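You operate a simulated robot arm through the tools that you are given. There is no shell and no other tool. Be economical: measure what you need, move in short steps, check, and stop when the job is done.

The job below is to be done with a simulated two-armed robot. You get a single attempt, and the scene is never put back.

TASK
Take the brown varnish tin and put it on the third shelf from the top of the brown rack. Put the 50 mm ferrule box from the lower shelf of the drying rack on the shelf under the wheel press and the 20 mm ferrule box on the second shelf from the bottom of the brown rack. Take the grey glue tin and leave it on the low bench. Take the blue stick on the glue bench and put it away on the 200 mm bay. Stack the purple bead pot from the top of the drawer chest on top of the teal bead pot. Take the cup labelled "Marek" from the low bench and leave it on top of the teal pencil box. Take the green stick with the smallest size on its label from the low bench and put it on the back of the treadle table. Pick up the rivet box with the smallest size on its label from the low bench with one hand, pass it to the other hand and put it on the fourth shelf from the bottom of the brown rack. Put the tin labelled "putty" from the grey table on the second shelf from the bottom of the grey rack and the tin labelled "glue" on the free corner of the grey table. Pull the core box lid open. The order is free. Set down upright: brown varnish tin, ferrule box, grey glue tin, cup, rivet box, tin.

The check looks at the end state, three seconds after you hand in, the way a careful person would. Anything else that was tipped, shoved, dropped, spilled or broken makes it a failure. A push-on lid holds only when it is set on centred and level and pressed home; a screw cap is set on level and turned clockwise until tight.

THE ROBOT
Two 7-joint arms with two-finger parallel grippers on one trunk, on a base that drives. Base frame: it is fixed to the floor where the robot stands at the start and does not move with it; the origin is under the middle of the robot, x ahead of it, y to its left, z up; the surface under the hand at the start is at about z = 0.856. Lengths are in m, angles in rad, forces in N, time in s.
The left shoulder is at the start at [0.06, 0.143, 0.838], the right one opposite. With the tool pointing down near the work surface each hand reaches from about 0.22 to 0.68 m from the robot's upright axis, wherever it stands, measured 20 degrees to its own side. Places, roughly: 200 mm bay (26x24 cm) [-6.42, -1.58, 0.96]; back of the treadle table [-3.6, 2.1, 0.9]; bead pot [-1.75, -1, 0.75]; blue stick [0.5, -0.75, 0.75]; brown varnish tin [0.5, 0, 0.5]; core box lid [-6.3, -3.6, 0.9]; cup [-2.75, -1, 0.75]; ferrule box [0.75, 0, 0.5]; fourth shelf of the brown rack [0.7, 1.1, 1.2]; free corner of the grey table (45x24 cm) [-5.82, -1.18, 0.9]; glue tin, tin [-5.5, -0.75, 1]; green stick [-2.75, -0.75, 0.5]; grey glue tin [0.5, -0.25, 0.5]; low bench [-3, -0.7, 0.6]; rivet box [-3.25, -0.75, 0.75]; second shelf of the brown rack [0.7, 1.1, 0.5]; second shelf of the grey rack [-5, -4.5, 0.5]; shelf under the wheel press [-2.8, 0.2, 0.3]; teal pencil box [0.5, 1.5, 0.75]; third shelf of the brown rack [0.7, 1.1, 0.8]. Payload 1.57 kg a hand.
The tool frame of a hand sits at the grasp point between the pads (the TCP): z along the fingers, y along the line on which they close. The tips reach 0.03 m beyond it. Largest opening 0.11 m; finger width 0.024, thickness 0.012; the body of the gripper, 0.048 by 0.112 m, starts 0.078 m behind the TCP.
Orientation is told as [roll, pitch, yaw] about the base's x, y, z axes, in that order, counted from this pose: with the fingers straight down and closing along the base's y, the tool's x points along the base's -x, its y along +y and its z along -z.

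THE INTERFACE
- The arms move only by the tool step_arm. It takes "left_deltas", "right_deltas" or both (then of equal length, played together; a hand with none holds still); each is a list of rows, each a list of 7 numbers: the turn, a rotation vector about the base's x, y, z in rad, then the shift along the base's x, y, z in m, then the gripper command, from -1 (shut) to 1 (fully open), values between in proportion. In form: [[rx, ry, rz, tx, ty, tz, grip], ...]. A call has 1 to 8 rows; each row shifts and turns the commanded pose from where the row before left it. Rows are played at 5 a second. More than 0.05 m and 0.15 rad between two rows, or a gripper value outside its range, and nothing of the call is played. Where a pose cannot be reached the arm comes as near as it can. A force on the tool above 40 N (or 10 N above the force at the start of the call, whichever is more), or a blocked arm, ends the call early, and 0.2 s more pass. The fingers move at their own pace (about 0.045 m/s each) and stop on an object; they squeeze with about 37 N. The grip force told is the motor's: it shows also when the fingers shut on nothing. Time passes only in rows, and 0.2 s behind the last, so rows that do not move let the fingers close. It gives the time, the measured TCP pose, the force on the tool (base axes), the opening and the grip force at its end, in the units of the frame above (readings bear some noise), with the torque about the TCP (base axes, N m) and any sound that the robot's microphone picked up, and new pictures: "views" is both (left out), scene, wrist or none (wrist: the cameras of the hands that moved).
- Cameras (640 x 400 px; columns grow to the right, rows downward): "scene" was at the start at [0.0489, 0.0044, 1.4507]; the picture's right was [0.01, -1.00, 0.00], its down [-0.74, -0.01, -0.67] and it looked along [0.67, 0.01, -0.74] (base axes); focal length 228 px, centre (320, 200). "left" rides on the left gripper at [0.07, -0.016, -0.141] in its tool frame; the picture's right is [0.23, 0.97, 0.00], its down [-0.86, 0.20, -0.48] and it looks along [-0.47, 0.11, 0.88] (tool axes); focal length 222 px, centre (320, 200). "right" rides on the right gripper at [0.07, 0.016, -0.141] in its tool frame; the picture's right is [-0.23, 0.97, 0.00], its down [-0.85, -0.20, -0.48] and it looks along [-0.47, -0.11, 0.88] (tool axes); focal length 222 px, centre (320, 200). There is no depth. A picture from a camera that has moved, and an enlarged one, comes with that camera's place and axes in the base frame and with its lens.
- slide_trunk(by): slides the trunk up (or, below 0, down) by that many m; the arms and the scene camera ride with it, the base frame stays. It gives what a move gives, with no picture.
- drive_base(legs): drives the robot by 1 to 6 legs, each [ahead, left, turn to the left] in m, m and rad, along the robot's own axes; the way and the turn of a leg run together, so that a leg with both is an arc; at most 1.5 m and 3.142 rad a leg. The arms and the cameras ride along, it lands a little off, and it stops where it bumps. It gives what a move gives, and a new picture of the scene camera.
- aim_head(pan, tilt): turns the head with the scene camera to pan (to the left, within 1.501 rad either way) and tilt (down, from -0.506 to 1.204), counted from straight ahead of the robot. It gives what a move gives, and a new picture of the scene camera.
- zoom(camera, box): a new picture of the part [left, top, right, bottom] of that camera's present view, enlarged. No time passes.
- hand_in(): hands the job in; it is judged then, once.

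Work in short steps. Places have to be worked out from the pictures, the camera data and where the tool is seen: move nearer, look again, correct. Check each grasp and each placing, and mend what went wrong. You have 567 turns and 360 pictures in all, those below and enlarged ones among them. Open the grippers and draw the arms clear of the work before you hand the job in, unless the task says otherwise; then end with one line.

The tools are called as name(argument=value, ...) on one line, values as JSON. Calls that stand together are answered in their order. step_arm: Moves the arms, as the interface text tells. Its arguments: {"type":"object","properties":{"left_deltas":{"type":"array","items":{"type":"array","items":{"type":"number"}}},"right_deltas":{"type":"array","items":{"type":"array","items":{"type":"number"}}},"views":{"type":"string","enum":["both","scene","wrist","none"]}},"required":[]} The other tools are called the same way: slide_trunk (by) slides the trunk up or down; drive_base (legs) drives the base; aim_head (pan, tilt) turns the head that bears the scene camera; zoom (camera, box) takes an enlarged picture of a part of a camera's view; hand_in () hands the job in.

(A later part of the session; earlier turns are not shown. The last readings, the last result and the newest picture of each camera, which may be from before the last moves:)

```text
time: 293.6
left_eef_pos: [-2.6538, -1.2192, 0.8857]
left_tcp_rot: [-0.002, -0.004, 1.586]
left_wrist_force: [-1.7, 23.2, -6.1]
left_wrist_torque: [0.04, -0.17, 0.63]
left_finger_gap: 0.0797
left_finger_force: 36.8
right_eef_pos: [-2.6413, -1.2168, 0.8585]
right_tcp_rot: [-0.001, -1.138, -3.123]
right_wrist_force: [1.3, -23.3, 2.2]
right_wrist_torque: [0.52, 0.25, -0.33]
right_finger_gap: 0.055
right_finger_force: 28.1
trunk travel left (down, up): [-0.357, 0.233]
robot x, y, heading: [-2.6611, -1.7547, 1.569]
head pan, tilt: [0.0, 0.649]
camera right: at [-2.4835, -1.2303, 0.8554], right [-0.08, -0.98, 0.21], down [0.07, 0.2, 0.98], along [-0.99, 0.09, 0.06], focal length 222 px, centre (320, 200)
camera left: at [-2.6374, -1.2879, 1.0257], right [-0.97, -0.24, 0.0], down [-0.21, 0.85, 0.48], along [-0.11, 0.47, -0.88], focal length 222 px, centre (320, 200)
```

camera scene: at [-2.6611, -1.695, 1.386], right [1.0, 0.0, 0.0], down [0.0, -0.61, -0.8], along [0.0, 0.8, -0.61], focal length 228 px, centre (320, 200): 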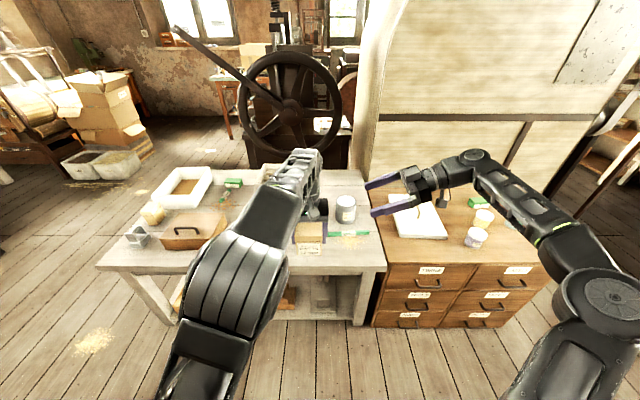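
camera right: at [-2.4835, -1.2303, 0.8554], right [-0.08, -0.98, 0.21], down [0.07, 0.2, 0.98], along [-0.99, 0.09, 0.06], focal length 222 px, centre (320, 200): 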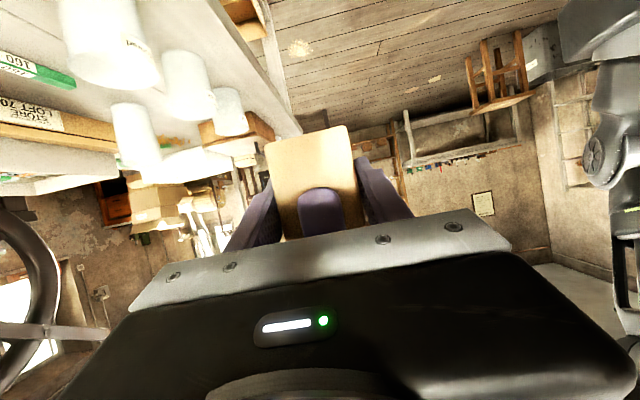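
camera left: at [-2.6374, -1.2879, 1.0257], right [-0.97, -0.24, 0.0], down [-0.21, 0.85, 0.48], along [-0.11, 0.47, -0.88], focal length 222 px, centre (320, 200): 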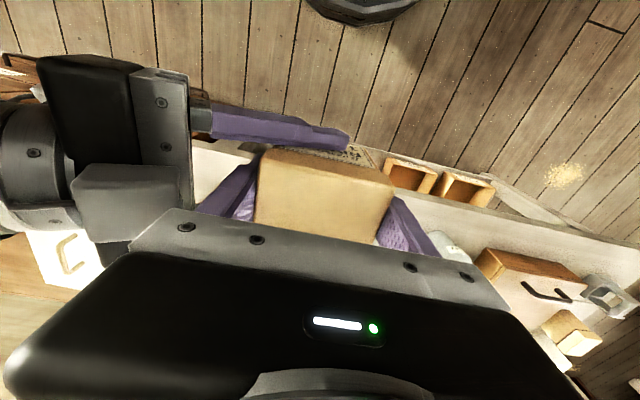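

Both hands hold it. Open the left only to ~0.094 m and raise it straight up.

step_arm(left_deltas=[[0, 0, 0, 0, 0, 0, 0.7], [0, 0, 0, 0, 0, 0, 0.7], [0, 0, 0, 0, 0, 0.02, 0.7], [0, 0, 0, 0, 0, 0.03, 0.7], [0, 0, 0, 0, 0, 0.03, 0.7], [0, 0, 0, -0.02, 0, 0.03, 0.7], [0, 0, 0, -0.04, 0, 0.02, 0.7], [0, 0, 0, -0.045, 0, 0, 0.7]], right_deltas=[[0, 0, 0, 0, 0, 0, -1], [0, 0, 0, 0, 0, 0, -1], [0, 0, 0, 0, 0, 0, -1], [0, 0, 0, 0, 0, 0, -1], [0, 0, 0, 0, 0, 0, -1], [0, 0, 0, 0, 0, 0, -1], [0, 0, 0, 0, 0, 0, -1], [0, 0, 0, 0, 0, 0, -1]], views="both")

```text
time: 295.4
left_eef_pos: [-2.7795, -1.2446, 0.9278]
left_tcp_rot: [0.0, 0.002, 1.582]
left_wrist_force: [0.3, -0.1, -0.5]
left_wrist_torque: [0.0, -0.01, -0.02]
left_finger_gap: 0.0934
left_finger_force: 0.1
left hand out of reach, approached as far as the arm can: row 4, 5, 6, 7
right_eef_pos: [-2.6373, -1.2126, 0.8593]
right_tcp_rot: [-0.006, -1.138, -3.132]
right_wrist_force: [-0.3, 0.4, -3.1]
right_wrist_torque: [0.0, -0.18, -0.03]
right_finger_gap: 0.0549
right_finger_force: 36.5
trunk travel left (down, up): [-0.357, 0.233]
robot x, y, heading: [-2.659, -1.7542, 1.57]
head pan, tilt: [0.0, 0.649]
camera scene: at [-2.6616, -1.6952, 1.386], right [1.0, 0.0, 0.0], down [0.0, -0.6, -0.8], along [0.0, 0.8, -0.6], focal length 228 px, centre (320, 200)
camera right: at [-2.4811, -1.2287, 0.8552], right [-0.09, -0.97, 0.2], down [0.08, 0.2, 0.98], along [-0.99, 0.1, 0.06], focal length 222 px, centre (320, 200)
camera left: at [-2.7626, -1.312, 1.0692], right [-0.97, -0.24, 0.0], down [-0.21, 0.85, 0.48], along [-0.11, 0.46, -0.88], focal length 222 px, centre (320, 200)
```

scene: 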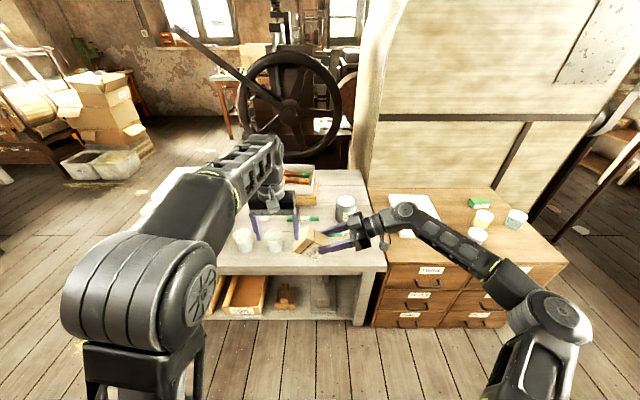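
right: 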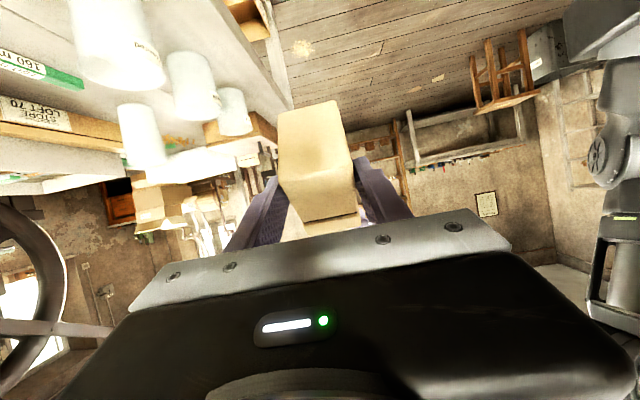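
left: 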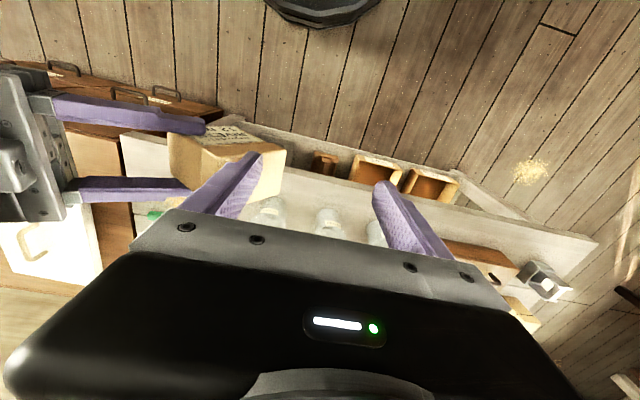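

The handover worked but the departing left finger tilted the box in the right hand. Let me look closer.

zoom(camera="scene", box=[230, 180, 430, 290])

```text
3.20 times, centred on (330, 235) of scene
camera zoom: at [-2.6616, -1.6952, 1.386], right [1.0, 0.0, 0.0], down [0.0, -0.6, -0.8], along [0.0, 0.8, -0.6], focal length 730 px, centre (288, 88)
```

zoom: 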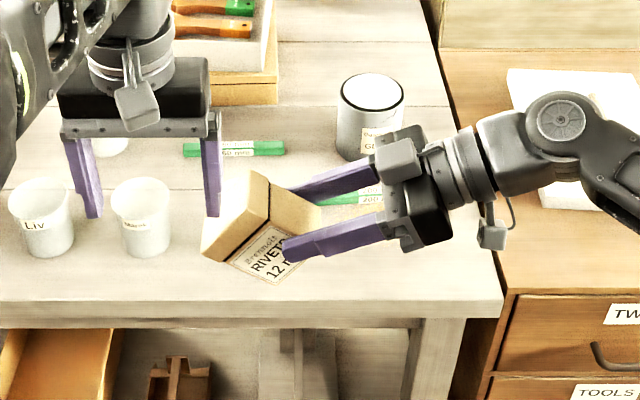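

I enlarge to measure the tilt.

zoom(camera="scene", box=[285, 225, 345, 275])

```text
8.00 times, centred on (315, 250) of scene
camera zoom: at [-2.6616, -1.6952, 1.386], right [1.0, 0.0, 0.0], down [0.0, -0.6, -0.8], along [0.0, 0.8, -0.6], focal length 1824 px, centre (360, -200)
```

zoom: 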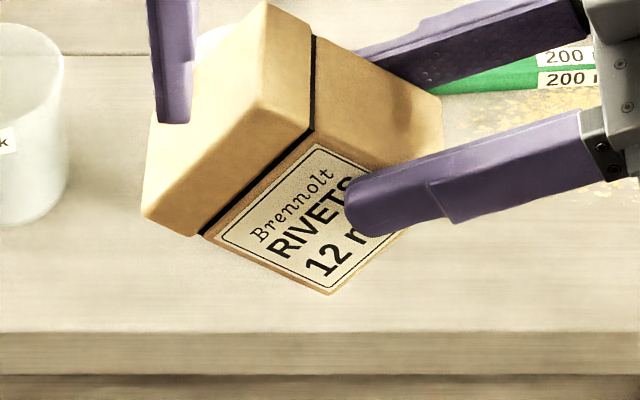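

Tilt is about 0.87 rad. I'll rotate the right hand by that to level the box, let the left take it from above, then have the right regrip properly. First move left aside and rotate the right.

step_arm(left_deltas=[[0, 0, 0, -0.04, 0, 0, 1], [0, 0, 0, -0.03, 0, 0, 1], [0, 0, 0, 0, 0, 0, 1], [0, 0, 0, 0, 0, 0, 1], [0, 0, 0, 0, 0, 0, 1], [0, 0, 0, 0, 0, 0, 1], [0, 0, 0, 0, 0, 0, 1], [0, 0, 0, 0, 0, 0, 1]], right_deltas=[[0, 0, 0, 0, 0, -0.02, -1], [0, 0.145, 0, 0, 0, -0.02, -1], [0, 0.145, 0, 0, 0, -0.02, -1], [0, 0.145, 0, 0, 0, 0, -1], [0, 0.145, 0, 0, 0, 0, -1], [0, 0.145, 0, 0, 0, 0, -1], [0, 0.145, 0, 0, 0, 0, -1], [0, 0, 0, 0, 0, 0, -1]], views="both")

```text
time: 297.2
left_eef_pos: [-2.8485, -1.2419, 0.9319]
left_tcp_rot: [-0.001, -0.002, 1.583]
left_wrist_force: [0.7, -0.2, -0.2]
left_wrist_torque: [-0.01, 0.02, 0.02]
left_finger_gap: 0.1099
left_finger_force: 0.0
right_eef_pos: [-2.6349, -1.2232, 0.8031]
right_tcp_rot: [-3.121, -1.13, -0.016]
right_wrist_force: [0.0, 0.1, -4.2]
right_wrist_torque: [-0.01, -0.16, 0.0]
right_finger_gap: 0.0547
right_finger_force: 36.9
right hand out of reach, approached as far as the arm can: row 7
trunk travel left (down, up): [-0.357, 0.233]
robot x, y, heading: [-2.6628, -1.7553, 1.571]
head pan, tilt: [0.0, 0.649]
camera scene: at [-2.6613, -1.6952, 1.386], right [1.0, 0.0, 0.0], down [0.0, -0.6, -0.8], along [0.0, 0.8, -0.6], focal length 228 px, centre (320, 200)
camera right: at [-2.5378, -1.2371, 0.6794], right [0.1, -0.98, 0.2], down [0.8, 0.2, 0.57], along [-0.6, 0.1, 0.8], focal length 222 px, centre (320, 200)
camera left: at [-2.8328, -1.31, 1.0722], right [-0.97, -0.24, 0.0], down [-0.21, 0.85, 0.48], along [-0.11, 0.47, -0.88], focal length 222 px, centre (320, 200)
```

scene: 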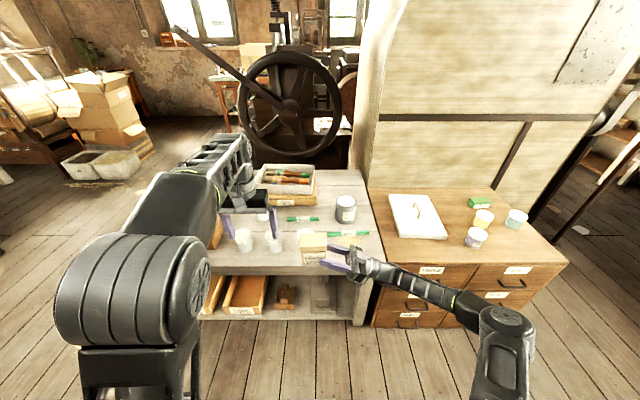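
right: 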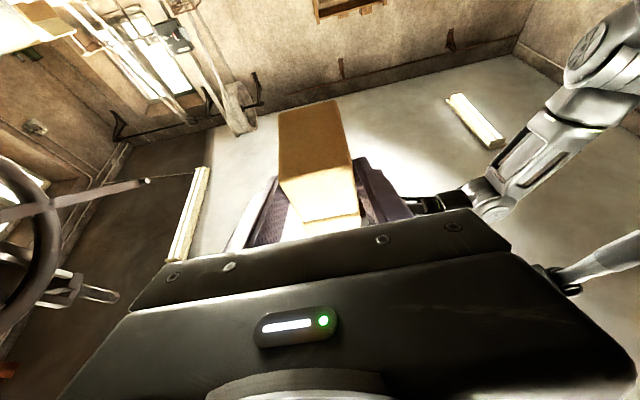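
left: 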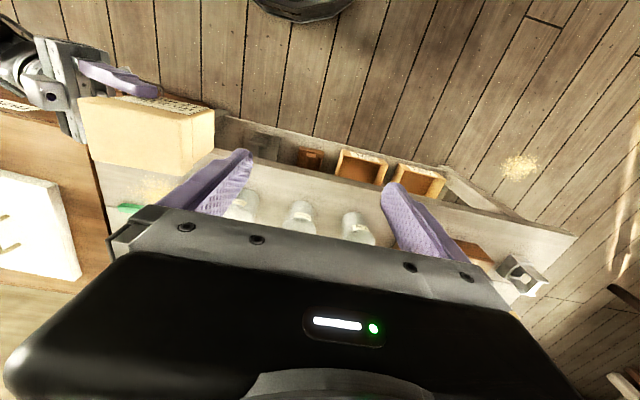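

The box looks level now. Enlarge to check.

zoom(camera="scene", box=[285, 220, 355, 275])

```text
7.27 times, centred on (320, 248) of scene
camera zoom: at [-2.6613, -1.6952, 1.386], right [1.0, 0.0, 0.0], down [0.0, -0.6, -0.8], along [0.0, 0.8, -0.6], focal length 1658 px, centre (320, -146)
```

zoom: 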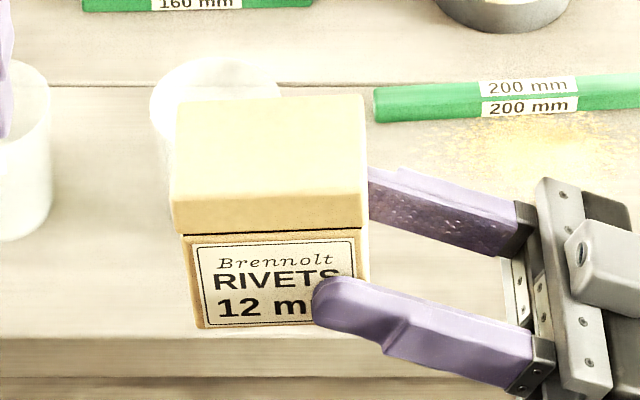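

Level enough; the box centre is about (-2.679, -1.223, 0.843). I lower the right hand 5 cm so the left can pass above, then bring the left over it.

step_arm(right_deltas=[[0, 0, 0, 0, 0, -0.025, -1], [0, 0.03, 0, 0, 0, -0.025, -1], [0, 0, 0, 0, 0, 0, -1]], views="none")

step_arm(left_deltas=[[0, 0, 0, 0.045, 0.006, 0, 1], [0, 0, 0, 0.045, 0.006, 0, 1], [0, 0, 0, 0.045, 0.006, 0, 1], [0, 0, 0, 0.035, 0, 0, 1], [0, 0, 0, 0, 0, 0, 1]], views="both")

```text
time: 298.0
left_eef_pos: [-2.8495, -1.2419, 0.9309]
left_tcp_rot: [-0.002, -0.002, 1.585]
left_wrist_force: [-0.2, 0.4, 0.5]
left_wrist_torque: [0.02, -0.02, 0.02]
left_finger_gap: 0.1099
left_finger_force: 0.2
right_eef_pos: [-2.6225, -1.2417, 0.7707]
right_tcp_rot: [-3.123, -1.102, -0.013]
right_wrist_force: [-0.1, 0.3, -3.9]
right_wrist_torque: [0.0, -0.17, 0.0]
right_finger_gap: 0.0549
right_finger_force: 37.2
right hand out of reach, approached as far as the arm can: row 1, 2
trunk travel left (down, up): [-0.357, 0.233]
robot x, y, heading: [-2.6625, -1.755, 1.57]
head pan, tilt: [0.0, 0.649]
```

```text
time: 299.2
left_eef_pos: [-2.6781, -1.2338, 0.9169]
left_tcp_rot: [-0.003, -0.009, 1.583]
left_wrist_force: [0.1, -0.1, 0.7]
left_wrist_torque: [0.0, 0.0, -0.01]
left_finger_gap: 0.1101
left_finger_force: 0.0
left hand out of reach, approached as far as the arm can: row 3, 4
right_eef_pos: [-2.6214, -1.2411, 0.7707]
right_tcp_rot: [-3.122, -1.102, -0.015]
right_wrist_force: [0.3, -0.4, -4.1]
right_wrist_torque: [-0.01, -0.15, 0.0]
right_finger_gap: 0.0546
right_finger_force: 36.8
trunk travel left (down, up): [-0.357, 0.233]
robot x, y, heading: [-2.6609, -1.7585, 1.568]
head pan, tilt: [0.0, 0.649]
camera scene: at [-2.6612, -1.6955, 1.386], right [1.0, 0.0, 0.0], down [0.0, -0.6, -0.8], along [0.0, 0.8, -0.6], focal length 228 px, centre (320, 200)
camera left: at [-2.6616, -1.3034, 1.0581], right [-0.97, -0.24, -0.01], down [-0.21, 0.85, 0.48], along [-0.11, 0.47, -0.87], focal length 222 px, centre (320, 200)
```

scene: 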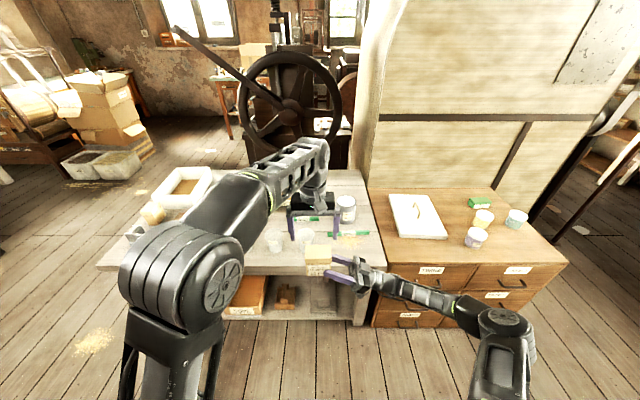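
left: 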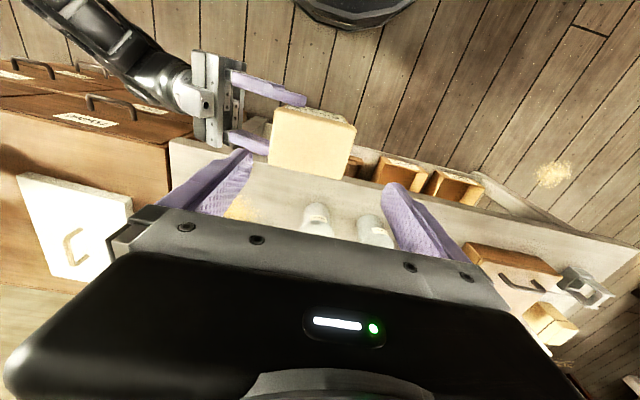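

Box centre from the left camera: (-2.665, -1.247). Descend the left hand on it and close.

step_arm(left_deltas=[[0, 0, 0, 0.013, -0.012, -0.025, 1], [0, 0, 0, 0, 0, -0.03, 1], [0, 0, 0, 0, 0, -0.028, 1], [0, 0, 0, 0, 0, 0, 1]], views="wrist")

```text
time: 300.2
left_eef_pos: [-2.6662, -1.2456, 0.8354]
left_tcp_rot: [-0.001, -0.003, 1.583]
left_wrist_force: [-0.4, 0.6, 0.1]
left_wrist_torque: [-0.02, 0.01, 0.02]
left_finger_gap: 0.1101
left_finger_force: 0.1
right_eef_pos: [-2.6216, -1.2408, 0.77]
right_tcp_rot: [-3.123, -1.104, -0.014]
right_wrist_force: [-0.5, 0.4, -3.2]
right_wrist_torque: [-0.03, -0.17, -0.05]
right_finger_gap: 0.0552
right_finger_force: 36.5
trunk travel left (down, up): [-0.357, 0.233]
robot x, y, heading: [-2.6597, -1.7611, 1.571]
head pan, tilt: [0.0, 0.649]
camera left: at [-2.6491, -1.3148, 0.9751], right [-0.97, -0.24, 0.0], down [-0.21, 0.85, 0.48], along [-0.11, 0.47, -0.88], focal length 222 px, centre (320, 200)
```

left: 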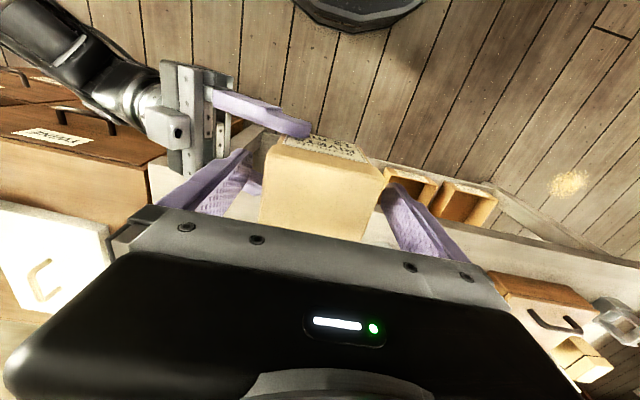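

Good straddle. Close the left, then open and withdraw the right along its axis.

step_arm(left_deltas=[[0, 0, 0, 0, -0.003, -0.004, 0], [0, 0, 0, 0, 0, 0, -1], [0, 0, 0, 0, 0, 0, -1], [0, 0, 0, 0, 0, 0, -1], [0, 0, 0, 0, 0, 0, -1], [0, 0, 0, 0, 0, 0, -1]], views="none")

step_arm(left_deltas=[[0, 0, 0, 0, 0, 0, -1], [0, 0, 0, 0, 0, 0, -1], [0, 0, 0, 0, 0, 0, -1], [0, 0, 0, 0, 0, 0, -1], [0, 0, 0, 0, 0, 0, -1], [0, 0, 0, 0, 0, 0, -1], [0, 0, 0, 0, 0, 0, -1]], right_deltas=[[0, 0, 0, 0, 0, 0, 1], [0, 0, 0, 0, 0, 0, 1], [0, 0, 0, 0, 0, 0, 1], [0, 0, 0, 0.03, 0, -0.012, 1], [0, 0, 0, 0.04, 0, -0.015, 1], [0, 0, 0, 0.04, 0, -0.015, 1], [0, 0, 0, 0, 0, 0, 1]], views="wrist")

```text
time: 301.6
left_eef_pos: [-2.6655, -1.2492, 0.8292]
left_tcp_rot: [-0.004, -0.001, 1.58]
left_wrist_force: [-0.3, -1.0, -0.7]
left_wrist_torque: [-0.06, -0.72, -0.34]
left_finger_gap: 0.0807
left_finger_force: 36.9
right_eef_pos: [-2.6213, -1.2421, 0.77]
right_tcp_rot: [-3.12, -1.102, -0.014]
right_wrist_force: [1.6, 1.0, -3.8]
right_wrist_torque: [0.02, 0.57, 0.25]
right_finger_gap: 0.0549
right_finger_force: 36.5
trunk travel left (down, up): [-0.357, 0.233]
robot x, y, heading: [-2.6594, -1.7548, 1.572]
head pan, tilt: [0.0, 0.649]
```

```text
time: 303.2
left_eef_pos: [-2.666, -1.2492, 0.8307]
left_tcp_rot: [-0.001, -0.002, 1.583]
left_wrist_force: [-0.4, 0.4, 0.1]
left_wrist_torque: [-0.05, 0.01, -0.02]
left_finger_gap: 0.0798
left_finger_force: 36.3
right_eef_pos: [-2.535, -1.2683, 0.7651]
right_tcp_rot: [-3.131, -1.108, -0.014]
right_wrist_force: [-0.2, 0.5, 0.1]
right_wrist_torque: [0.02, 0.01, 0.03]
right_finger_gap: 0.1096
right_finger_force: 0.1
right hand out of reach, approached as far as the arm can: row 5, 6
trunk travel left (down, up): [-0.357, 0.233]
robot x, y, heading: [-2.6626, -1.7558, 1.571]
head pan, tilt: [0.0, 0.649]
camera right: at [-2.4412, -1.2839, 0.6394], right [0.1, -0.98, 0.2], down [0.81, 0.19, 0.55], along [-0.58, 0.11, 0.81], focal length 222 px, centre (320, 200)
camera left: at [-2.649, -1.3177, 0.9714], right [-0.97, -0.24, 0.0], down [-0.21, 0.85, 0.48], along [-0.11, 0.47, -0.88], focal length 222 px, centre (320, 200)
```

right: 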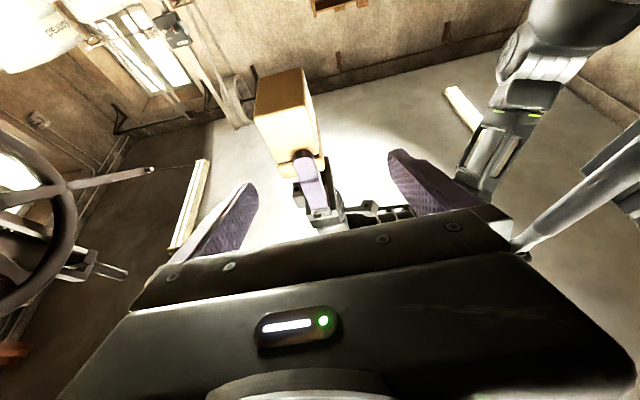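
left: 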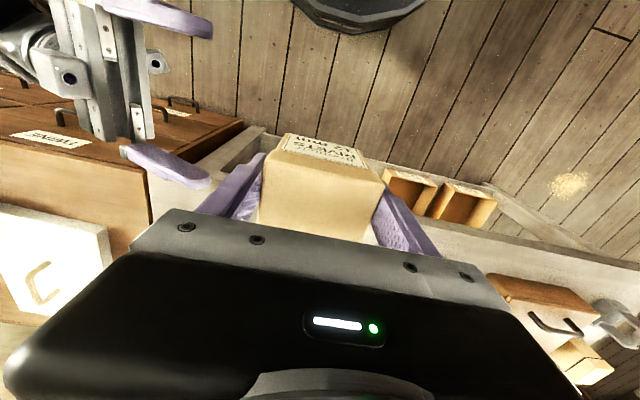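

Left holds it level. Now I restore the right hand's pitch to 1.15 and bring it to staging.

step_arm(right_deltas=[[0, -0.149, 0, 0, 0, 0.01, 1], [0, -0.149, 0, 0, 0, 0.01, 1], [0, -0.149, 0, 0, 0.005, 0.01, 1], [0, -0.149, 0, 0, 0.005, 0.01, 1], [0, -0.149, 0, 0, 0.005, 0, 1], [0, -0.149, 0, 0, 0.005, 0, 1], [0, 0, 0, 0, 0, 0, 1]], views="none")

step_arm(right_deltas=[[0, 0, 0, 0, 0, 0, 1]], views="both")

```text
time: 304.8
left_eef_pos: [-2.6651, -1.2492, 0.8301]
left_tcp_rot: [-0.002, -0.001, 1.584]
left_wrist_force: [-0.1, 0.3, -0.1]
left_wrist_torque: [-0.03, 0.01, 0.0]
left_finger_gap: 0.0796
left_finger_force: 37.3
right_eef_pos: [-2.539, -1.2503, 0.8015]
right_tcp_rot: [-0.006, -1.144, -3.128]
right_wrist_force: [-0.3, 0.7, 0.7]
right_wrist_torque: [-0.03, 0.0, -0.02]
right_finger_gap: 0.1101
right_finger_force: 0.1
trunk travel left (down, up): [-0.357, 0.233]
robot x, y, heading: [-2.663, -1.7561, 1.567]
head pan, tilt: [0.0, 0.649]
```

```text
time: 305.2
left_eef_pos: [-2.6651, -1.2503, 0.831]
left_tcp_rot: [-0.002, -0.002, 1.583]
left_wrist_force: [0.9, -0.2, -0.1]
left_wrist_torque: [0.01, 0.02, 0.0]
left_finger_gap: 0.0799
left_finger_force: 36.7
right_eef_pos: [-2.5373, -1.251, 0.8026]
right_tcp_rot: [-0.005, -1.145, -3.125]
right_wrist_force: [-0.1, 0.3, 0.4]
right_wrist_torque: [0.04, -0.01, 0.04]
right_finger_gap: 0.1099
right_finger_force: 0.1
trunk travel left (down, up): [-0.357, 0.233]
robot x, y, heading: [-2.6634, -1.7563, 1.572]
head pan, tilt: [0.0, 0.649]
camera scene: at [-2.6613, -1.6953, 1.386], right [1.0, 0.0, 0.0], down [0.0, -0.6, -0.8], along [0.0, 0.8, -0.6], focal length 228 px, centre (320, 200)
camera right: at [-2.3809, -1.2645, 0.7973], right [-0.08, -0.98, 0.2], down [0.08, 0.2, 0.98], along [-0.99, 0.1, 0.06], focal length 222 px, centre (320, 200)
```

scene: 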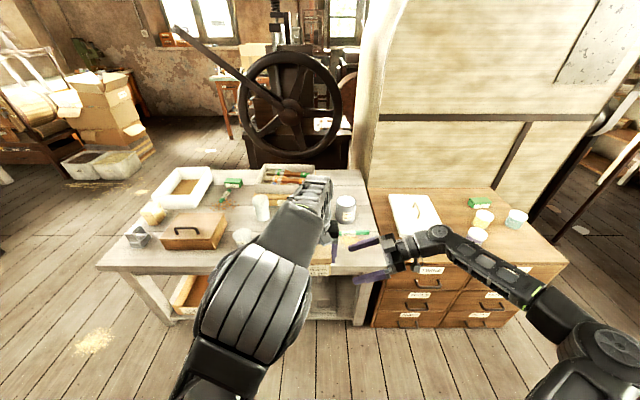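
right: 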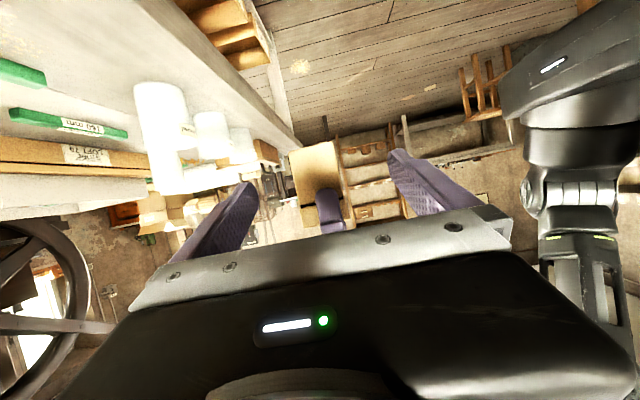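

Aligned. Advance the right hand 11.5 cm and close.

step_arm(right_deltas=[[0, 0, 0, -0.035, 0.005, 0, 1], [0, 0, 0, -0.035, 0, 0, 1], [0, 0, 0, -0.03, 0, 0, 1], [0, 0, 0, -0.015, 0, 0, 1], [0, 0, 0, 0, 0, 0, 1]], views="wrist")

```text
time: 306.4
left_eef_pos: [-2.6655, -1.2485, 0.8301]
left_tcp_rot: [-0.001, 0.0, 1.585]
left_wrist_force: [-0.1, 0.9, 0.5]
left_wrist_torque: [-0.03, 0.0, 0.0]
left_finger_gap: 0.0802
left_finger_force: 37.2
right_eef_pos: [-2.6545, -1.2466, 0.8031]
right_tcp_rot: [-0.005, -1.148, -3.127]
right_wrist_force: [0.6, 0.2, 0.2]
right_wrist_torque: [-0.02, 0.01, -0.01]
right_finger_gap: 0.1099
right_finger_force: 0.1
trunk travel left (down, up): [-0.357, 0.233]
robot x, y, heading: [-2.6635, -1.7569, 1.572]
head pan, tilt: [0.0, 0.649]
camera right: at [-2.4977, -1.2598, 0.7975], right [-0.08, -0.98, 0.21], down [0.08, 0.2, 0.98], along [-0.99, 0.1, 0.06], focal length 222 px, centre (320, 200)
```

right: 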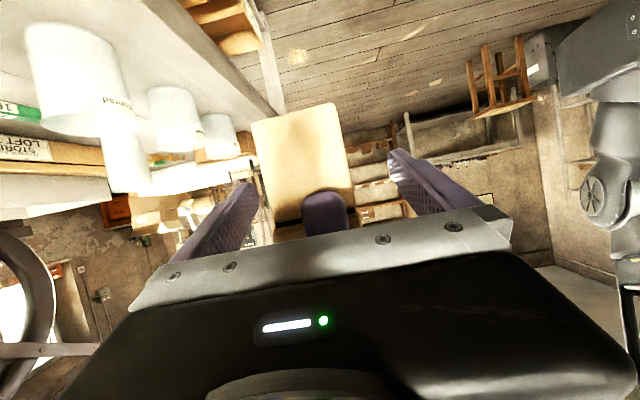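

The box sits ~2 cm lower in the left grip than assumed, so I lower the right hand 2 cm and shift 1.2 cm before closing.

step_arm(right_deltas=[[0, 0, 0, 0, 0.012, -0.01, 1], [0, 0, 0, 0, 0, -0.01, 1], [0, 0, 0, 0, 0, 0, 0], [0, 0, 0, 0, 0, 0, -1], [0, 0, 0, 0, 0, 0, -1], [0, 0, 0, 0, 0, 0, -1], [0, 0, 0, 0, 0, 0, -1]], views="wrist")

```text
time: 308.0
left_eef_pos: [-2.6679, -1.2477, 0.8318]
left_tcp_rot: [-0.002, -0.011, 1.585]
left_wrist_force: [-2.0, 32.4, -3.5]
left_wrist_torque: [0.24, 0.02, 0.93]
left_finger_gap: 0.0804
left_finger_force: 36.6
right_eef_pos: [-2.6545, -1.2363, 0.7823]
right_tcp_rot: [-0.002, -1.144, -3.121]
right_wrist_force: [2.3, -31.7, 3.3]
right_wrist_torque: [1.28, 0.13, -0.5]
right_finger_gap: 0.0553
right_finger_force: 28.8
trunk travel left (down, up): [-0.357, 0.233]
robot x, y, heading: [-2.6592, -1.7553, 1.569]
head pan, tilt: [0.0, 0.649]
camera right: at [-2.4973, -1.2491, 0.7776], right [-0.08, -0.98, 0.21], down [0.08, 0.2, 0.98], along [-0.99, 0.09, 0.06], focal length 222 px, centre (320, 200)
```

right: 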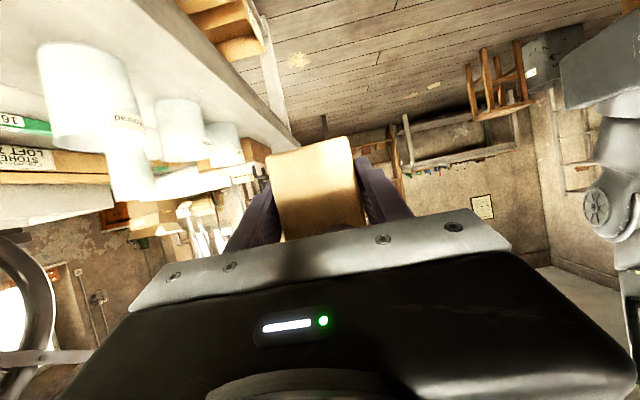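

Gripped. Relax the lateral tension, then open the left and raise it straight up only.

step_arm(left_deltas=[[0, 0, 0, 0, 0, 0, -1], [0, 0, 0, 0, 0, 0, -1], [0, 0, 0, 0, 0, 0, 0.75], [0, 0, 0, 0, 0, 0, 0.75], [0, 0, 0, 0, 0, 0, 0.75], [0, 0, 0, 0, 0, 0.03, 0.75], [0, 0, 0, 0, 0, 0.03, 0.75], [0, 0, 0, 0, 0, 0.02, 0.75]], right_deltas=[[0, 0, 0, 0, -0.005, 0, -1], [0, 0, 0, 0, -0.004, 0, -1], [0, 0, 0, 0, 0, 0, -1], [0, 0, 0, 0, 0, 0, -1], [0, 0, 0, 0, 0, 0, -1], [0, 0, 0, 0, 0, 0, -1], [0, 0, 0, 0, 0, 0, -1], [0, 0, 0, 0, 0, 0, -1]], views="wrist")

```text
time: 309.8
left_eef_pos: [-2.6648, -1.2508, 0.9107]
left_tcp_rot: [-0.004, -0.002, 1.584]
left_wrist_force: [0.1, 0.7, 0.0]
left_wrist_torque: [0.02, 0.02, 0.02]
left_finger_gap: 0.0964
left_finger_force: 0.0
right_eef_pos: [-2.6536, -1.2428, 0.7828]
right_tcp_rot: [-0.005, -1.144, -3.128]
right_wrist_force: [0.0, 0.0, -4.1]
right_wrist_torque: [-0.02, -0.09, 0.01]
right_finger_gap: 0.0549
right_finger_force: 36.8
trunk travel left (down, up): [-0.357, 0.233]
robot x, y, heading: [-2.6592, -1.7557, 1.572]
head pan, tilt: [0.0, 0.649]
camera right: at [-2.4974, -1.2571, 0.7783], right [-0.08, -0.98, 0.2], down [0.08, 0.2, 0.98], along [-0.99, 0.1, 0.06], focal length 222 px, centre (320, 200)
camera left: at [-2.6494, -1.3176, 1.0523], right [-0.97, -0.24, 0.0], down [-0.21, 0.85, 0.48], along [-0.11, 0.47, -0.88], focal length 222 px, centre (320, 200)
```

right: 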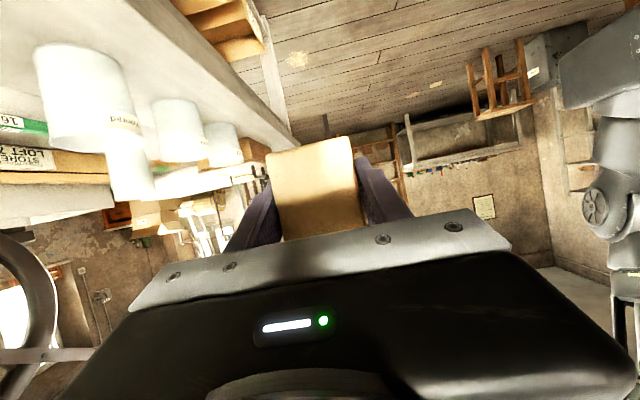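
left: 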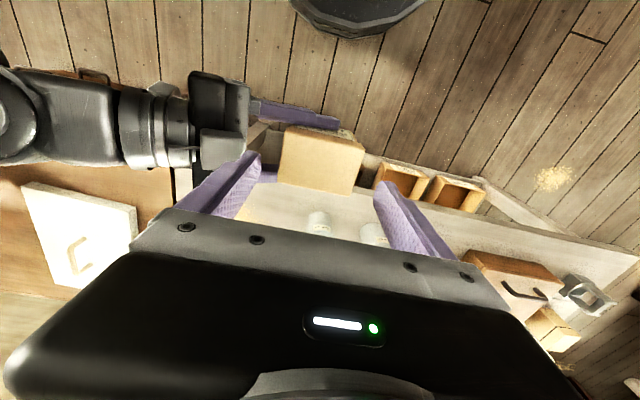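

Clean transfer: the right holds the box level. Move the left away and yaw the right hand back to forward.

step_arm(left_deltas=[[0, 0, 0, -0.045, 0, 0.01, 1], [0, 0, 0, -0.045, 0, 0, 1], [0, 0, 0, -0.045, 0, 0, 1], [0, 0, 0, -0.02, 0, 0, 1], [0, 0, 0, 0, 0, 0, 1], [0, 0, 0, 0, 0, 0, 1], [0, 0, 0, 0, 0, 0, 1], [0, 0, 0, 0, 0, 0, 1]], right_deltas=[[0, 0, 0, 0, 0, 0, -1], [0, 0, 0, 0, 0, 0, -1], [0, 0, -0.14, 0.02, 0, 0.01, -1], [0, 0, -0.14, 0.02, 0, 0.01, -1], [0, 0, -0.14, 0.02, 0, 0.01, -1], [0, 0, -0.14, 0.02, 0, 0.01, -1], [0, 0, -0.14, 0.02, 0, 0.01, -1], [0, 0, -0.14, 0.02, 0, 0.01, -1]], views="none")

step_arm(right_deltas=[[0, 0, -0.14, 0, 0, 0.02, -1], [0, 0, -0.14, 0, 0, 0.02, -1], [0, 0, -0.14, 0, 0, 0.02, -1], [0, 0, -0.14, 0, 0, 0.02, -1], [0, 0, -0.14, 0, 0, 0.02, -1], [0, 0, 0, 0, 0, 0, -1]], views="both")

```text
time: 311.6
left_eef_pos: [-2.8211, -1.2499, 0.9224]
left_tcp_rot: [-0.001, -0.001, 1.584]
left_wrist_force: [0.0, -0.9, -0.1]
left_wrist_torque: [-0.03, 0.0, 0.03]
left_finger_gap: 0.11
left_finger_force: 0.1
right_eef_pos: [-2.5333, -1.2427, 0.8429]
right_tcp_rot: [-0.005, -1.147, 2.314]
right_wrist_force: [0.2, -1.0, -3.9]
right_wrist_torque: [-0.06, -0.02, 0.03]
right_finger_gap: 0.0546
right_finger_force: 36.8
trunk travel left (down, up): [-0.357, 0.233]
robot x, y, heading: [-2.6615, -1.755, 1.572]
head pan, tilt: [0.0, 0.649]
```

```text
time: 313.0
left_eef_pos: [-2.8204, -1.2502, 0.923]
left_tcp_rot: [-0.001, -0.003, 1.582]
left_wrist_force: [1.0, -0.5, -0.5]
left_wrist_torque: [0.0, -0.02, -0.01]
left_finger_gap: 0.1099
left_finger_force: 0.0
right_eef_pos: [-2.5349, -1.242, 0.9437]
right_tcp_rot: [-0.009, -1.144, 1.619]
right_wrist_force: [1.0, 0.0, -4.7]
right_wrist_torque: [-0.03, 0.03, -0.02]
right_finger_gap: 0.0545
right_finger_force: 37.0
trunk travel left (down, up): [-0.357, 0.233]
robot x, y, heading: [-2.6617, -1.7564, 1.566]
head pan, tilt: [0.0, 0.649]
camera scene: at [-2.6612, -1.6953, 1.3859], right [1.0, 0.0, 0.0], down [0.0, -0.6, -0.8], along [0.0, 0.8, -0.6], focal length 228 px, centre (320, 200)
camera right: at [-2.5451, -1.3997, 0.9369], right [-0.98, 0.05, 0.2], down [0.2, -0.07, 0.98], along [0.07, 1.0, 0.06], focal length 222 px, centre (320, 200)
```

scene: 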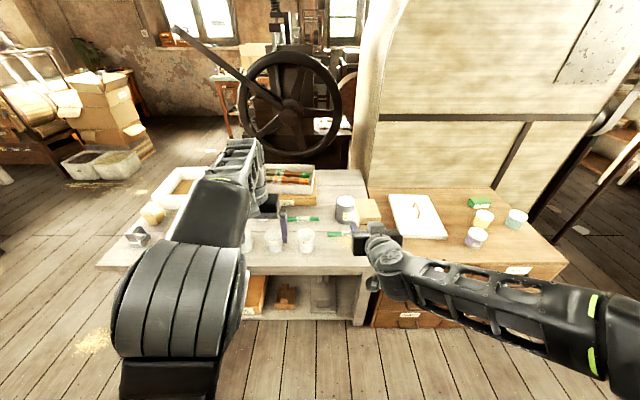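
right: 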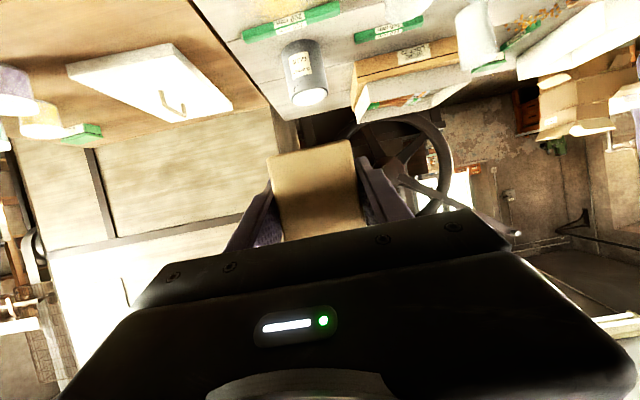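

Now the Marek cup with the left hand: tilt it to pitch ~1.0 and drive closer.

step_arm(left_deltas=[[0.145, 0, 0, -0.02, 0, 0, 1], [0.145, 0, 0, -0.017, 0, 0, 1], [0.145, 0, 0, 0, 0, -0.02, 1], [0.145, 0, 0, 0, 0, -0.02, 1], [0.145, 0, 0, 0, 0, -0.02, 1], [0.145, 0, 0, 0, 0, -0.02, 1], [0.13, 0, 0, 0, 0, -0.02, 1], [0, 0, 0, 0, 0, 0, 1]], views="none")

drive_base(legs=[[0.15, 0, 0]])

zoom(camera="left", box=[0, 0, 640, 400])

```text
time: 314.8
left_eef_pos: [-2.8591, -1.241, 0.824]
left_tcp_rot: [-0.022, -0.999, 1.594]
left_wrist_force: [0.8, 0.1, -0.3]
left_wrist_torque: [0.0, 0.0, -0.02]
left_finger_gap: 0.11
left_finger_force: 0.1
left hand out of reach, approached as far as the arm can: row 7
right_eef_pos: [-2.5349, -1.2416, 0.9433]
right_tcp_rot: [-0.006, -1.145, 1.619]
right_wrist_force: [-0.1, -0.4, -4.3]
right_wrist_torque: [-0.07, 0.0, -0.03]
right_finger_gap: 0.0548
right_finger_force: 36.5
trunk travel left (down, up): [-0.357, 0.233]
robot x, y, heading: [-2.6599, -1.7597, 1.571]
head pan, tilt: [0.0, 0.649]
```

```text
time: 316.2
left_eef_pos: [-2.8592, -1.0912, 0.8246]
left_tcp_rot: [-0.021, -1.001, 1.596]
left_wrist_force: [0.4, 0.6, 0.3]
left_wrist_torque: [0.01, -0.02, 0.0]
left_finger_gap: 0.1102
left_finger_force: 0.0
right_eef_pos: [-2.5353, -1.0919, 0.9411]
right_tcp_rot: [-0.004, -1.145, 1.62]
right_wrist_force: [0.4, 0.7, -3.7]
right_wrist_torque: [-0.07, 0.0, 0.01]
right_finger_gap: 0.0548
right_finger_force: 37.6
trunk travel left (down, up): [-0.357, 0.233]
robot x, y, heading: [-2.663, -1.6045, 1.573]
head pan, tilt: [0.0, 0.649]
camera scene: at [-2.6614, -1.5454, 1.3859], right [1.0, 0.0, 0.0], down [0.0, -0.61, -0.8], along [0.0, 0.8, -0.61], focal length 228 px, centre (320, 200)
```

scene: 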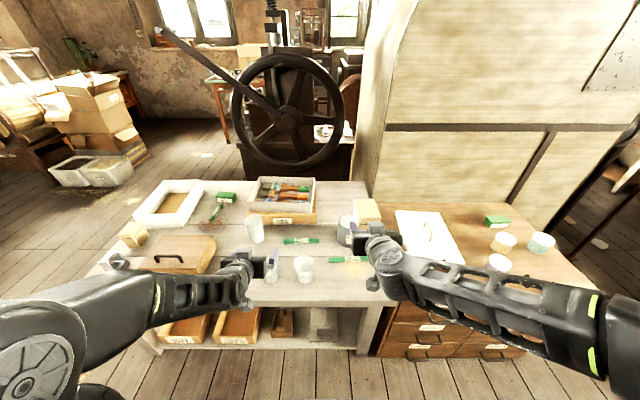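

```text
1.00 times, centred on (320, 200) of left (not enlarged: the box is as wide or as high as the picture)
camera zoom: at [-2.8425, -1.2466, 0.8417], right [-0.97, -0.13, -0.2], down [-0.21, 0.06, 0.98], along [-0.11, 0.99, -0.08], focal length 222 px, centre (320, 200)
```

zoom: 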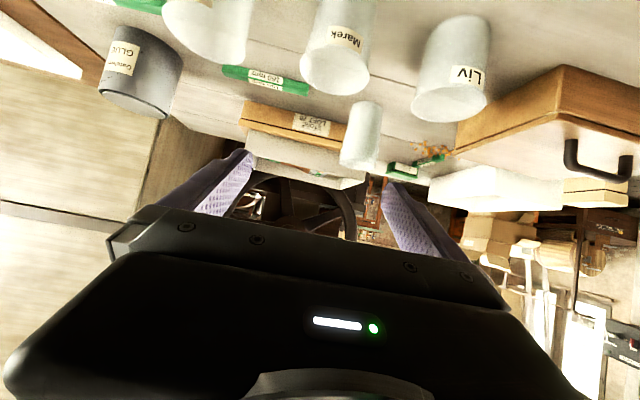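

Marek's rim centre is near (-2.855, -1.02). I align over it, lower part way and re-check.

step_arm(left_deltas=[[0, 0, 0, 0.003, 0.03, -0.03, 1], [0, 0, 0, 0, 0.02, -0.03, 1], [0, 0, 0, 0, 0, -0.02, 1], [0, 0, 0, 0, 0, 0, 1]], views="wrist")

```text
time: 317.2
left_eef_pos: [-2.8586, -1.0417, 0.745]
left_tcp_rot: [-0.023, -1.0, 1.595]
left_wrist_force: [-0.1, -0.1, 1.2]
left_wrist_torque: [0.02, -0.01, -0.02]
left_finger_gap: 0.11
left_finger_force: 0.1
right_eef_pos: [-2.5363, -1.0934, 0.9427]
right_tcp_rot: [-0.005, -1.146, 1.618]
right_wrist_force: [0.7, 0.7, -4.0]
right_wrist_torque: [-0.04, 0.03, 0.01]
right_finger_gap: 0.0549
right_finger_force: 36.3
trunk travel left (down, up): [-0.357, 0.233]
robot x, y, heading: [-2.6611, -1.6038, 1.573]
head pan, tilt: [0.0, 0.649]
camera left: at [-2.8424, -1.1979, 0.7629], right [-0.97, -0.13, -0.2], down [-0.21, 0.06, 0.98], along [-0.11, 0.99, -0.08], focal length 222 px, centre (320, 200)
```

left: 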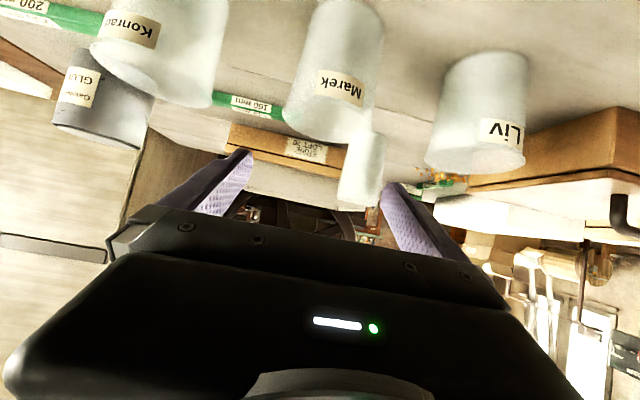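

Cup centre ≈(-2.853, -1.025). Lower around it.

step_arm(left_deltas=[[0, 0, 0, 0.005, 0.007, -0.03, 1], [0, 0, 0, 0, 0.005, -0.03, 1], [0, 0, 0, 0, 0.005, -0.03, 1], [0, 0, 0, 0, 0, -0.007, 1], [0, 0, 0, 0, 0, 0, 1]], views="wrist")

```text
time: 318.4
left_eef_pos: [-2.8499, -1.0252, 0.65]
left_tcp_rot: [-0.02, -1.0, 1.596]
left_wrist_force: [0.8, 0.2, -0.4]
left_wrist_torque: [0.01, 0.01, -0.01]
left_finger_gap: 0.1099
left_finger_force: 0.0
right_eef_pos: [-2.5353, -1.0927, 0.9424]
right_tcp_rot: [-0.005, -1.144, 1.621]
right_wrist_force: [0.4, 0.2, -3.5]
right_wrist_torque: [-0.05, 0.01, 0.04]
right_finger_gap: 0.055
right_finger_force: 37.2
trunk travel left (down, up): [-0.357, 0.233]
robot x, y, heading: [-2.6609, -1.6102, 1.574]
head pan, tilt: [0.0, 0.649]
camera left: at [-2.833, -1.1806, 0.6666], right [-0.97, -0.13, -0.2], down [-0.21, 0.06, 0.98], along [-0.11, 0.99, -0.08], focal length 222 px, centre (320, 200)
```

left: 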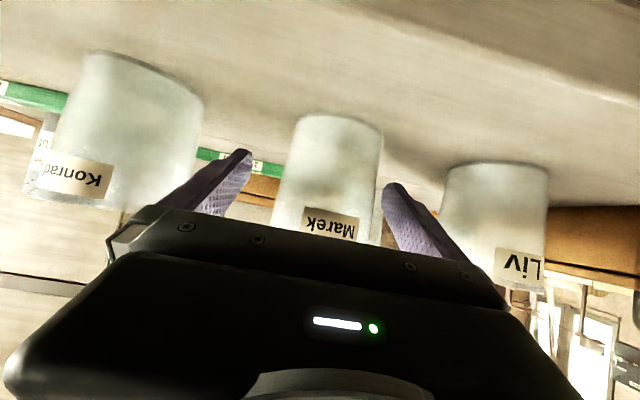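

Good straddle. Forward 1 cm and close gently.

step_arm(left_deltas=[[0, 0, 0, -0.003, 0.01, 0, 1], [0, 0, 0, 0, 0, 0, 0], [0, 0, 0, 0, 0, 0, -1], [0, 0, 0, 0, 0, 0, -1], [0, 0, 0, 0, 0, 0, -1], [0, 0, 0, 0, 0, 0, -1]], views="wrist")

```text
time: 319.8
left_eef_pos: [-2.8529, -1.0161, 0.6477]
left_tcp_rot: [-0.022, -1.001, 1.598]
left_wrist_force: [0.2, -0.1, -0.3]
left_wrist_torque: [-0.01, 0.02, -0.08]
left_finger_gap: 0.0726
left_finger_force: 37.2
right_eef_pos: [-2.5357, -1.0937, 0.9411]
right_tcp_rot: [-0.006, -1.146, 1.62]
right_wrist_force: [0.7, 0.1, -3.9]
right_wrist_torque: [-0.04, 0.0, -0.01]
right_finger_gap: 0.0548
right_finger_force: 36.7
trunk travel left (down, up): [-0.357, 0.233]
robot x, y, heading: [-2.6607, -1.6081, 1.572]
head pan, tilt: [0.0, 0.649]
camera left: at [-2.8357, -1.1708, 0.6657], right [-0.97, -0.13, -0.2], down [-0.21, 0.06, 0.98], along [-0.11, 0.99, -0.08], focal length 222 px, centre (320, 200)
```

left: 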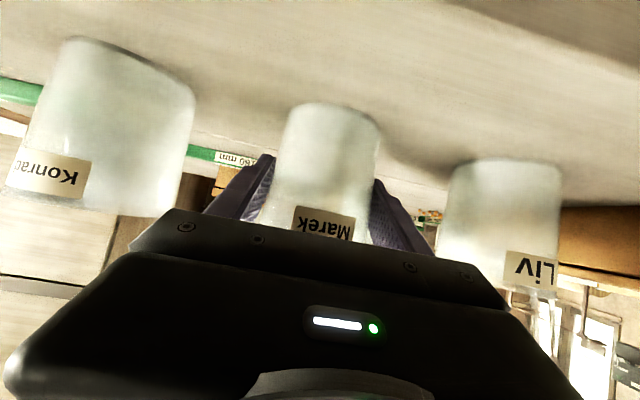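

Held (0.073). Lift and back away.

step_arm(left_deltas=[[0, 0, 0, 0, 0, 0.03, -1], [0, 0, 0, 0, 0, 0.045, -1], [0, 0, 0, 0, 0, 0.045, -1], [0, 0, 0, 0, 0, 0.045, -1], [0, 0, 0, 0, 0, 0.045, -1], [0, 0, 0, 0, 0, 0, -1]], views="wrist")

drive_base(legs=[[-0.14, 0, 0]])

```text
time: 321.2
left_eef_pos: [-2.8572, -1.0161, 0.8541]
left_tcp_rot: [-0.021, -1.0, 1.595]
left_wrist_force: [0.1, -0.6, -0.7]
left_wrist_torque: [0.02, 0.0, 0.01]
left_finger_gap: 0.0733
left_finger_force: 36.9
right_eef_pos: [-2.536, -1.0928, 0.9419]
right_tcp_rot: [-0.007, -1.145, 1.619]
right_wrist_force: [-1.0, 0.1, -3.8]
right_wrist_torque: [-0.05, 0.0, -0.01]
right_finger_gap: 0.0544
right_finger_force: 36.7
trunk travel left (down, up): [-0.357, 0.233]
robot x, y, heading: [-2.6578, -1.6037, 1.576]
head pan, tilt: [0.0, 0.649]
camera left: at [-2.8396, -1.1711, 0.8732], right [-0.97, -0.13, -0.2], down [-0.21, 0.06, 0.98], along [-0.11, 0.99, -0.08], focal length 222 px, centre (320, 200)
```

left: 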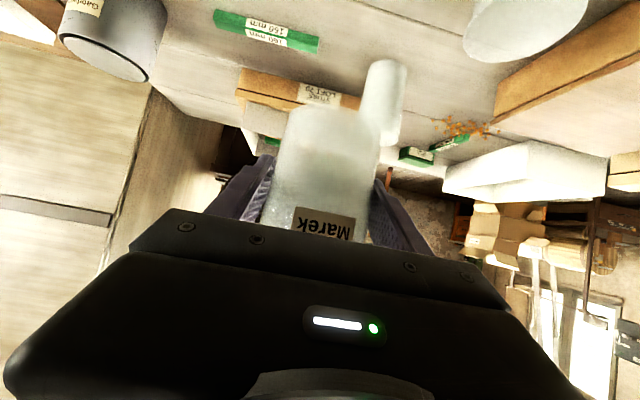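

```text
time: 322.5
left_eef_pos: [-2.8559, -1.1603, 0.8572]
left_tcp_rot: [-0.021, -1.0, 1.59]
left_wrist_force: [0.4, -0.7, 0.1]
left_wrist_torque: [0.02, 0.01, -0.01]
left_finger_gap: 0.073
left_finger_force: 37.0
right_eef_pos: [-2.5348, -1.2393, 0.9436]
right_tcp_rot: [-0.005, -1.147, 1.618]
right_wrist_force: [0.1, 0.4, -3.2]
right_wrist_torque: [-0.04, -0.03, 0.01]
right_finger_gap: 0.0547
right_finger_force: 37.2
trunk travel left (down, up): [-0.357, 0.233]
robot x, y, heading: [-2.6611, -1.7522, 1.573]
head pan, tilt: [0.0, 0.649]
camera scene: at [-2.6613, -1.6918, 1.386], right [1.0, 0.0, 0.0], down [0.0, -0.6, -0.8], along [0.0, 0.8, -0.6], focal length 228 px, centre (320, 200)
```

scene: 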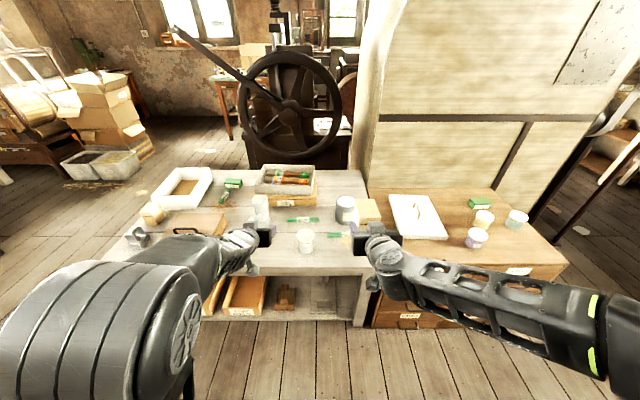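

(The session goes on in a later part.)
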